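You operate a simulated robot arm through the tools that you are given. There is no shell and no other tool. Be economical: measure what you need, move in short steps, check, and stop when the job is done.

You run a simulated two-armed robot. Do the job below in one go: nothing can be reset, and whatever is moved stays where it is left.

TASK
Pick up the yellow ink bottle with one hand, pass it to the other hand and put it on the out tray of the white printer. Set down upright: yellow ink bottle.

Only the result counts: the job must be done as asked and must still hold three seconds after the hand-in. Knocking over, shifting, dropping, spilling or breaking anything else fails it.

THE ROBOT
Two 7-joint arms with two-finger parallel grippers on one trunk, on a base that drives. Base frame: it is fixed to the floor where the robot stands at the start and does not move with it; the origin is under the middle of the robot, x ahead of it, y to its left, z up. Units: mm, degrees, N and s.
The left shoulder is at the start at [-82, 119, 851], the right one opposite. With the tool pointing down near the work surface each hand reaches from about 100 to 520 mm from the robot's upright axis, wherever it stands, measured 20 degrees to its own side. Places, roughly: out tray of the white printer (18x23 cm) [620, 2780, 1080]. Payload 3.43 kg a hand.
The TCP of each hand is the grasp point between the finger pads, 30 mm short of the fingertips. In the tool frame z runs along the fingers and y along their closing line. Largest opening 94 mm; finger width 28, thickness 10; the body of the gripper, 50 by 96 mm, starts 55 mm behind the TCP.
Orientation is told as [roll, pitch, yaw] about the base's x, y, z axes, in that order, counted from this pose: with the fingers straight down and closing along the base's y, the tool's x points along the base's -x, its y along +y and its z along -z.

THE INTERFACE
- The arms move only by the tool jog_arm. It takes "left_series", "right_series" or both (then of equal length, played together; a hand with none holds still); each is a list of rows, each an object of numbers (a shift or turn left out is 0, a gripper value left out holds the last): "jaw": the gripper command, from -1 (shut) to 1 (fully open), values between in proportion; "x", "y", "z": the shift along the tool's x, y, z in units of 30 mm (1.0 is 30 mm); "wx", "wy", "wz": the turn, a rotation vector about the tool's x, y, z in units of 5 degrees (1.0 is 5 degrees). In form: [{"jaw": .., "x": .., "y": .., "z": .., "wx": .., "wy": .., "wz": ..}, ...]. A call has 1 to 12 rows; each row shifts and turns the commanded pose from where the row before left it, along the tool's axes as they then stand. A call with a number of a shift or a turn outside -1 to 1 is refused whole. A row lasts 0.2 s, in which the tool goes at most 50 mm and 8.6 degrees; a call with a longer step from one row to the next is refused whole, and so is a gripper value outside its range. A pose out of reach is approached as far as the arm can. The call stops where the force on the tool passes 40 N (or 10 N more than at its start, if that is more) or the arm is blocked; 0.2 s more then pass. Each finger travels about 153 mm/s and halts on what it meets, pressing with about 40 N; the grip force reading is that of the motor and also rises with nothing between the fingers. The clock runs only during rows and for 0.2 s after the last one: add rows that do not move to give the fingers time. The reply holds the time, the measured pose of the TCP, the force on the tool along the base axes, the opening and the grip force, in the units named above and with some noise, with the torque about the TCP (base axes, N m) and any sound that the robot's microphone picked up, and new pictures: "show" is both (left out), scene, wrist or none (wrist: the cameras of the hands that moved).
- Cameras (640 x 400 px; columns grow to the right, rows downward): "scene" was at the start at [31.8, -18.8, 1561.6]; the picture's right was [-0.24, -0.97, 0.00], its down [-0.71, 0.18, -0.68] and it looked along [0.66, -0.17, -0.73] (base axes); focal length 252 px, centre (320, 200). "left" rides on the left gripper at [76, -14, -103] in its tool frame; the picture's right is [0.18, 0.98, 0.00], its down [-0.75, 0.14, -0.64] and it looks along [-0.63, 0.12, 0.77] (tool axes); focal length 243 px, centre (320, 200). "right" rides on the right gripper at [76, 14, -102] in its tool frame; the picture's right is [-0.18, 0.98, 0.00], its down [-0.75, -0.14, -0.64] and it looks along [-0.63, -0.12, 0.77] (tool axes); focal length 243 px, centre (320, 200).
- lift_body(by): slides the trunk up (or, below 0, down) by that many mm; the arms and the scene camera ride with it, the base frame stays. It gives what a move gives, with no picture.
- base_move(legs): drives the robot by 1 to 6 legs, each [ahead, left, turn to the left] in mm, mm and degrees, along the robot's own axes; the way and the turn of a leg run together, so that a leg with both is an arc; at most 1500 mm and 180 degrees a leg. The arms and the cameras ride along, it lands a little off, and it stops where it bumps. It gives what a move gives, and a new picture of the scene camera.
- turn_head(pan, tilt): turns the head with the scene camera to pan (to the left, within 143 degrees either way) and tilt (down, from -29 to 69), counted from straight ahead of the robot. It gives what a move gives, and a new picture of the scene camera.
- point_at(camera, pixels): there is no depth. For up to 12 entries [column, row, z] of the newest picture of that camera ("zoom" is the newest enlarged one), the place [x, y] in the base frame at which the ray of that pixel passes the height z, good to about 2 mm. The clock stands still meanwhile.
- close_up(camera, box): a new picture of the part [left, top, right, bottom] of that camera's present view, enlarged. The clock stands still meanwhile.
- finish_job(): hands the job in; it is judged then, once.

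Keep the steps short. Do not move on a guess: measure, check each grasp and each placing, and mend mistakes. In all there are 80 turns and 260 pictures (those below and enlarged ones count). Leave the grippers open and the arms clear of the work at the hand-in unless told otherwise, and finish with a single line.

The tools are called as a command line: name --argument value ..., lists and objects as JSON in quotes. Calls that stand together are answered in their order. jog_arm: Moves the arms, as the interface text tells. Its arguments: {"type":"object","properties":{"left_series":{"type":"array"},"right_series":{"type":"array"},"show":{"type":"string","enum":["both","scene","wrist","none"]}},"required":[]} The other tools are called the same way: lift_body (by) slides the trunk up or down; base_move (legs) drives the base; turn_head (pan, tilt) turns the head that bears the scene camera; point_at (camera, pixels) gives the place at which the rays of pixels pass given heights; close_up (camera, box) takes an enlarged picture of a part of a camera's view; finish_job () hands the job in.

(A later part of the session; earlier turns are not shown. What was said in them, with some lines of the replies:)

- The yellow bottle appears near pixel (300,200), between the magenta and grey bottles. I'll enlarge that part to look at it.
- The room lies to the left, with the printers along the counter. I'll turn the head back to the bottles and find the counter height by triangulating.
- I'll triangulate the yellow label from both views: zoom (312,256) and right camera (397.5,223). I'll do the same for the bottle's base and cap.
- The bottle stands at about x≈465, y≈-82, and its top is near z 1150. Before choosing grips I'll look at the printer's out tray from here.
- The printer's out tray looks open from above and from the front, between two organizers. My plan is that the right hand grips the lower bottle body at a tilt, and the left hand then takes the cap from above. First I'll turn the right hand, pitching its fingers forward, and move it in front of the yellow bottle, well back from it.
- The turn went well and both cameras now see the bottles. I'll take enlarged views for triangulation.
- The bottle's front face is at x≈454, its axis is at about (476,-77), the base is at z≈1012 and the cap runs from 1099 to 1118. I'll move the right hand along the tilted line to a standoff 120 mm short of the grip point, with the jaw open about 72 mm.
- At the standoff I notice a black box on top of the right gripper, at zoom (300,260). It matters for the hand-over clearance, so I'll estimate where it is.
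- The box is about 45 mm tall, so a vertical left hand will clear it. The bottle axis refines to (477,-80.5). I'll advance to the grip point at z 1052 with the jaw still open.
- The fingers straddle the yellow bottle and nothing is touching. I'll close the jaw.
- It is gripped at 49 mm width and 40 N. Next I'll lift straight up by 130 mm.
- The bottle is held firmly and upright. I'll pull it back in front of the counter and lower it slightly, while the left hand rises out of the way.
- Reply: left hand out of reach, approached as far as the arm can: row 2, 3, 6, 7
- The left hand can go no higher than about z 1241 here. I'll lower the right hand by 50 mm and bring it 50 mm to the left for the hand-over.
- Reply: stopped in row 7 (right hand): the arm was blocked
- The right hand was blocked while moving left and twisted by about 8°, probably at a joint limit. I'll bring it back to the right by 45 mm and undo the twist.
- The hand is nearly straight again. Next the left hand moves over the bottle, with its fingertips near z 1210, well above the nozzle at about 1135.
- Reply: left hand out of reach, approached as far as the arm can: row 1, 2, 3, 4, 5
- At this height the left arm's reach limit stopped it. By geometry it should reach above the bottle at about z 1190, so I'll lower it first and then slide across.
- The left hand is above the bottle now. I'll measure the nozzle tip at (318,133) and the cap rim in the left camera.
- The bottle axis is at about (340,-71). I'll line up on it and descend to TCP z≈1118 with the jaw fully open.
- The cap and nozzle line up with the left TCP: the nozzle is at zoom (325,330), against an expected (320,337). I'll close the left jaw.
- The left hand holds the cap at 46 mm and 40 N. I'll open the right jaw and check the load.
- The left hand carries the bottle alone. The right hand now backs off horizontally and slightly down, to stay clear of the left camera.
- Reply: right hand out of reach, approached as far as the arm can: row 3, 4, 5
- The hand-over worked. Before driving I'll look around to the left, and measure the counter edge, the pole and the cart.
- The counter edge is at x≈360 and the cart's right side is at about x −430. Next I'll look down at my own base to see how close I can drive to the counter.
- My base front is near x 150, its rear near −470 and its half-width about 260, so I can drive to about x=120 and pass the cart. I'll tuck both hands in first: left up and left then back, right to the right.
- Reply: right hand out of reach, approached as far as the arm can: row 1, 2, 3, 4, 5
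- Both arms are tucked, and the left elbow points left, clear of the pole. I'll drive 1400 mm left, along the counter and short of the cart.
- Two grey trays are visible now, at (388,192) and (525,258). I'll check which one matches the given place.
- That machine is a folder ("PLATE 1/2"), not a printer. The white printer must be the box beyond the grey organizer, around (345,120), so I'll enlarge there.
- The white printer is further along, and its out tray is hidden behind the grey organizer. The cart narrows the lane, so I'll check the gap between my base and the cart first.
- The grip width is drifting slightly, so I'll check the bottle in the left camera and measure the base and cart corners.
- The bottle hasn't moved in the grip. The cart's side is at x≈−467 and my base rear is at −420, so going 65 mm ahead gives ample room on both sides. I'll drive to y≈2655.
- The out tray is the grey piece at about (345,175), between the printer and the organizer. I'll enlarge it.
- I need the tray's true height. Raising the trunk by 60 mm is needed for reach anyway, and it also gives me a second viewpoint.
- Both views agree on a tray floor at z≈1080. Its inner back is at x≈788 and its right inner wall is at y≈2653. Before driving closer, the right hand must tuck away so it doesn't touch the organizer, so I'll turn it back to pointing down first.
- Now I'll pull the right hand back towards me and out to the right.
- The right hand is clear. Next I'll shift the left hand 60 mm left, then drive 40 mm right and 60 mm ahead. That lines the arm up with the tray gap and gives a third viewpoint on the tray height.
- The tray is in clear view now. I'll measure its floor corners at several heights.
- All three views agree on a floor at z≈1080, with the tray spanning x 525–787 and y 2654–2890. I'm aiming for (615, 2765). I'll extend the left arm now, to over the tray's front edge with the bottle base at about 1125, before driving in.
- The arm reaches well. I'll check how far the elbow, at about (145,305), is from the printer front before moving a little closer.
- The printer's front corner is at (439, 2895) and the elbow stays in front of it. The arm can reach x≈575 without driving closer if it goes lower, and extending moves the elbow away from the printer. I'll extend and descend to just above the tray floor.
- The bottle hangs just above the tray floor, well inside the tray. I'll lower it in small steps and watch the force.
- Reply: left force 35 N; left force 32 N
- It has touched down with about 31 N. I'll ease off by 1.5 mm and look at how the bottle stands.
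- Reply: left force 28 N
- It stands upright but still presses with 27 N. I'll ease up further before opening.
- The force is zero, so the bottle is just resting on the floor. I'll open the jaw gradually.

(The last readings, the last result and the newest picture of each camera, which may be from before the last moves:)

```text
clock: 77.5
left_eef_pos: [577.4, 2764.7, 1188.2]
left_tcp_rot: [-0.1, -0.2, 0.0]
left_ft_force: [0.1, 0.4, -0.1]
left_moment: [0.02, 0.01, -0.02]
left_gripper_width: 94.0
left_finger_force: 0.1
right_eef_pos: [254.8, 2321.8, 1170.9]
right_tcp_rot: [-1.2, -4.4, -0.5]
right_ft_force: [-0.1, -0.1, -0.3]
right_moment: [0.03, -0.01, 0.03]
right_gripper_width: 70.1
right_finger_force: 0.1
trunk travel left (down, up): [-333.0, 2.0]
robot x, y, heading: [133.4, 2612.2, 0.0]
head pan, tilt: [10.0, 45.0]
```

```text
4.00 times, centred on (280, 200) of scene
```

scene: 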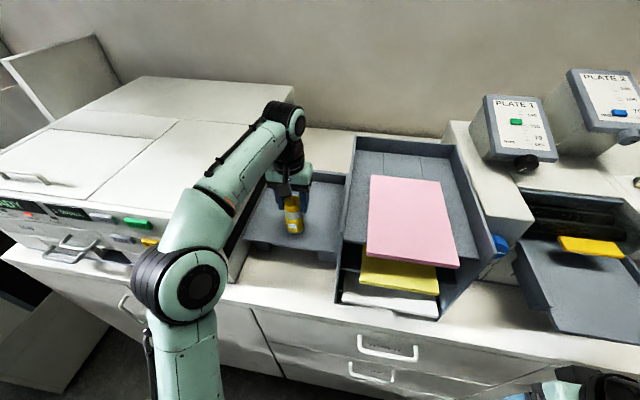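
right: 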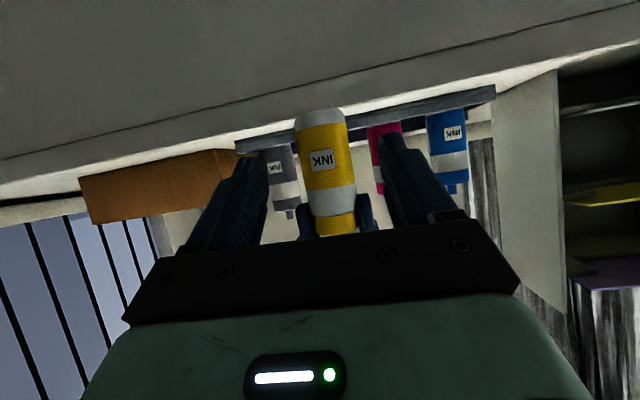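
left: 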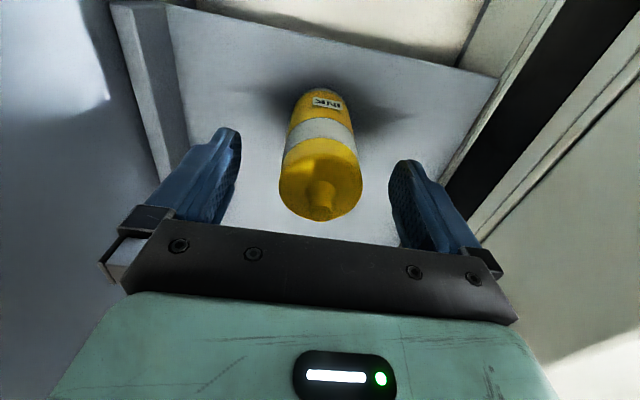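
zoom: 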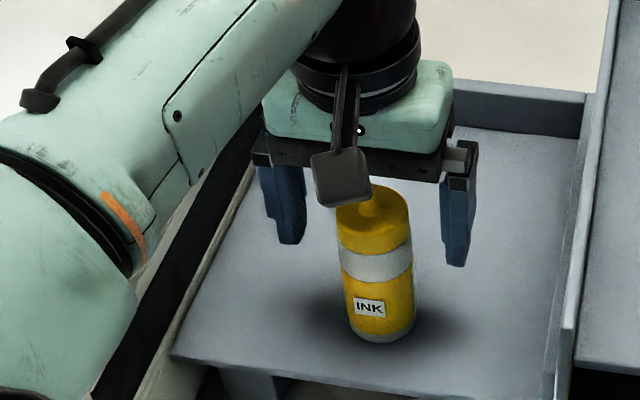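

The bottle stands upright on its own between the open fingers. I'll back the hand straight out towards me, since the fingers pass either side of it and the palm is above it, and then raise it.

jog_arm --left_series '[{"x": 0.4}, {"x": 0.7}, {"x": 0.8}, {"x": 0.8}, {"x": 0.8}, {"x": 0.8}, {"x": 0.8}, {"x": 0.7}]'

close_up --camera "scene" --box '[200, 150, 360, 250]'

```text
clock: 79.3
left_eef_pos: [401.2, 2768.1, 1186.3]
left_tcp_rot: [-0.1, -0.2, 0.0]
left_ft_force: [0.0, 0.3, -0.3]
left_moment: [0.0, 0.03, 0.02]
left_gripper_width: 94.0
left_finger_force: 0.1
right_eef_pos: [255.8, 2322.3, 1172.9]
right_tcp_rot: [-1.3, -4.5, -0.5]
right_ft_force: [-0.1, 0.6, -0.5]
right_moment: [0.01, 0.02, 0.01]
right_gripper_width: 70.5
right_finger_force: 0.1
trunk travel left (down, up): [-333.0, 2.0]
robot x, y, heading: [130.4, 2614.2, 0.0]
head pan, tilt: [10.0, 45.0]
```

scene: 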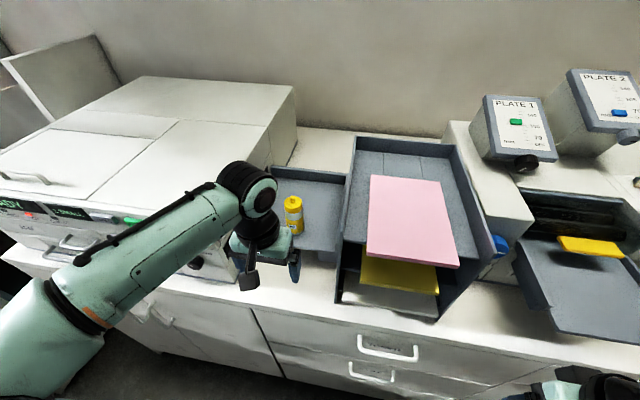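
left: 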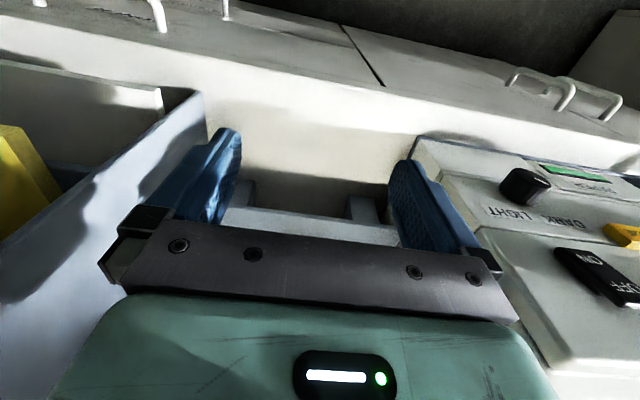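

```text
4.00 times, centred on (280, 200) of scene
```

zoom: 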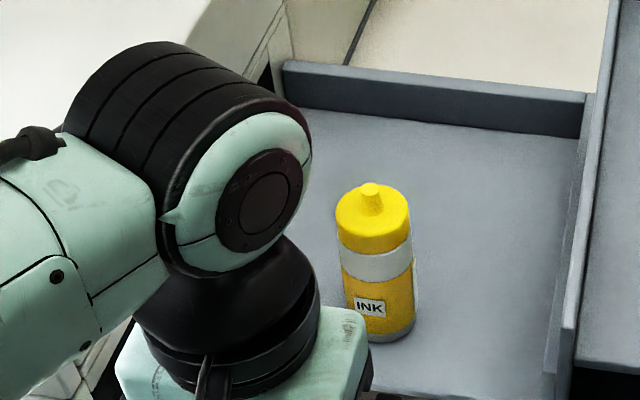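

The bottle stands upright in the tray. I'll pull the left hand fully clear and open the right gripper.

jog_arm --left_series '[{"x": 0.7}, {"x": 0.7}, {"x": 0.6}, {}, {}]' --right_series '[{"jaw": 1}, {}, {}, {}, {}]' --show "scene"

close_up --camera "scene" --box '[200, 150, 360, 250]'

```text
clock: 80.5
left_eef_pos: [341.1, 2767.0, 1187.6]
left_tcp_rot: [-0.1, -0.2, 0.0]
left_ft_force: [0.2, -0.5, -0.7]
left_moment: [-0.01, 0.0, 0.0]
left_gripper_width: 93.8
left_finger_force: 0.0
right_eef_pos: [257.1, 2321.6, 1171.5]
right_tcp_rot: [-1.2, -4.5, -0.4]
right_ft_force: [-0.6, 0.1, 0.1]
right_moment: [0.0, -0.02, -0.03]
right_gripper_width: 94.0
right_finger_force: 0.1
trunk travel left (down, up): [-333.0, 2.0]
robot x, y, heading: [137.6, 2609.6, -0.0]
head pan, tilt: [10.0, 45.0]
```

scene: 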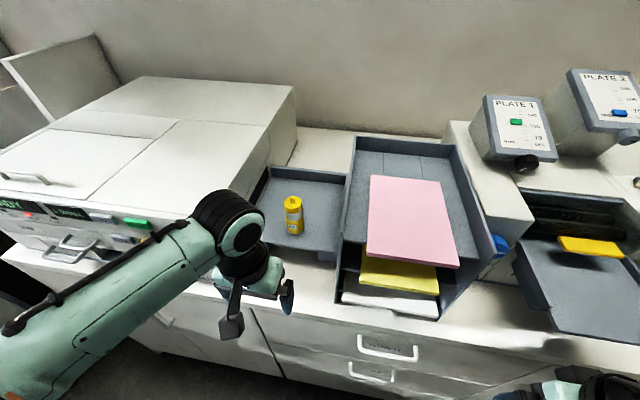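

```text
4.00 times, centred on (280, 200) of scene
```

zoom: 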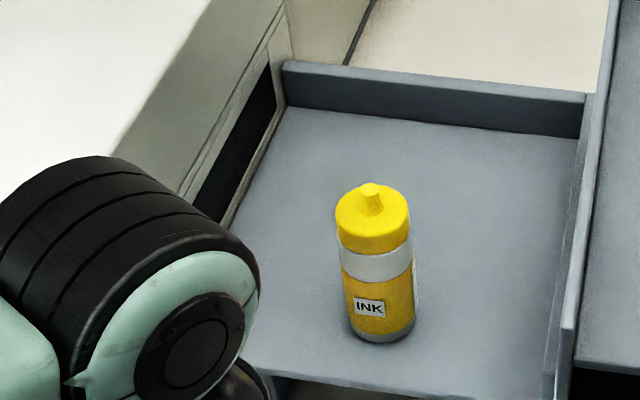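

The bottle stands upright and unmoved inside the out tray, both grippers are open and the arms are clear. I'm handing in.

finish_job

```text
The job is handed in.
```

The yellow ink bottle was picked up with the right hand, passed to the left, and set upright on the white printer's out tray; the job is handed in.
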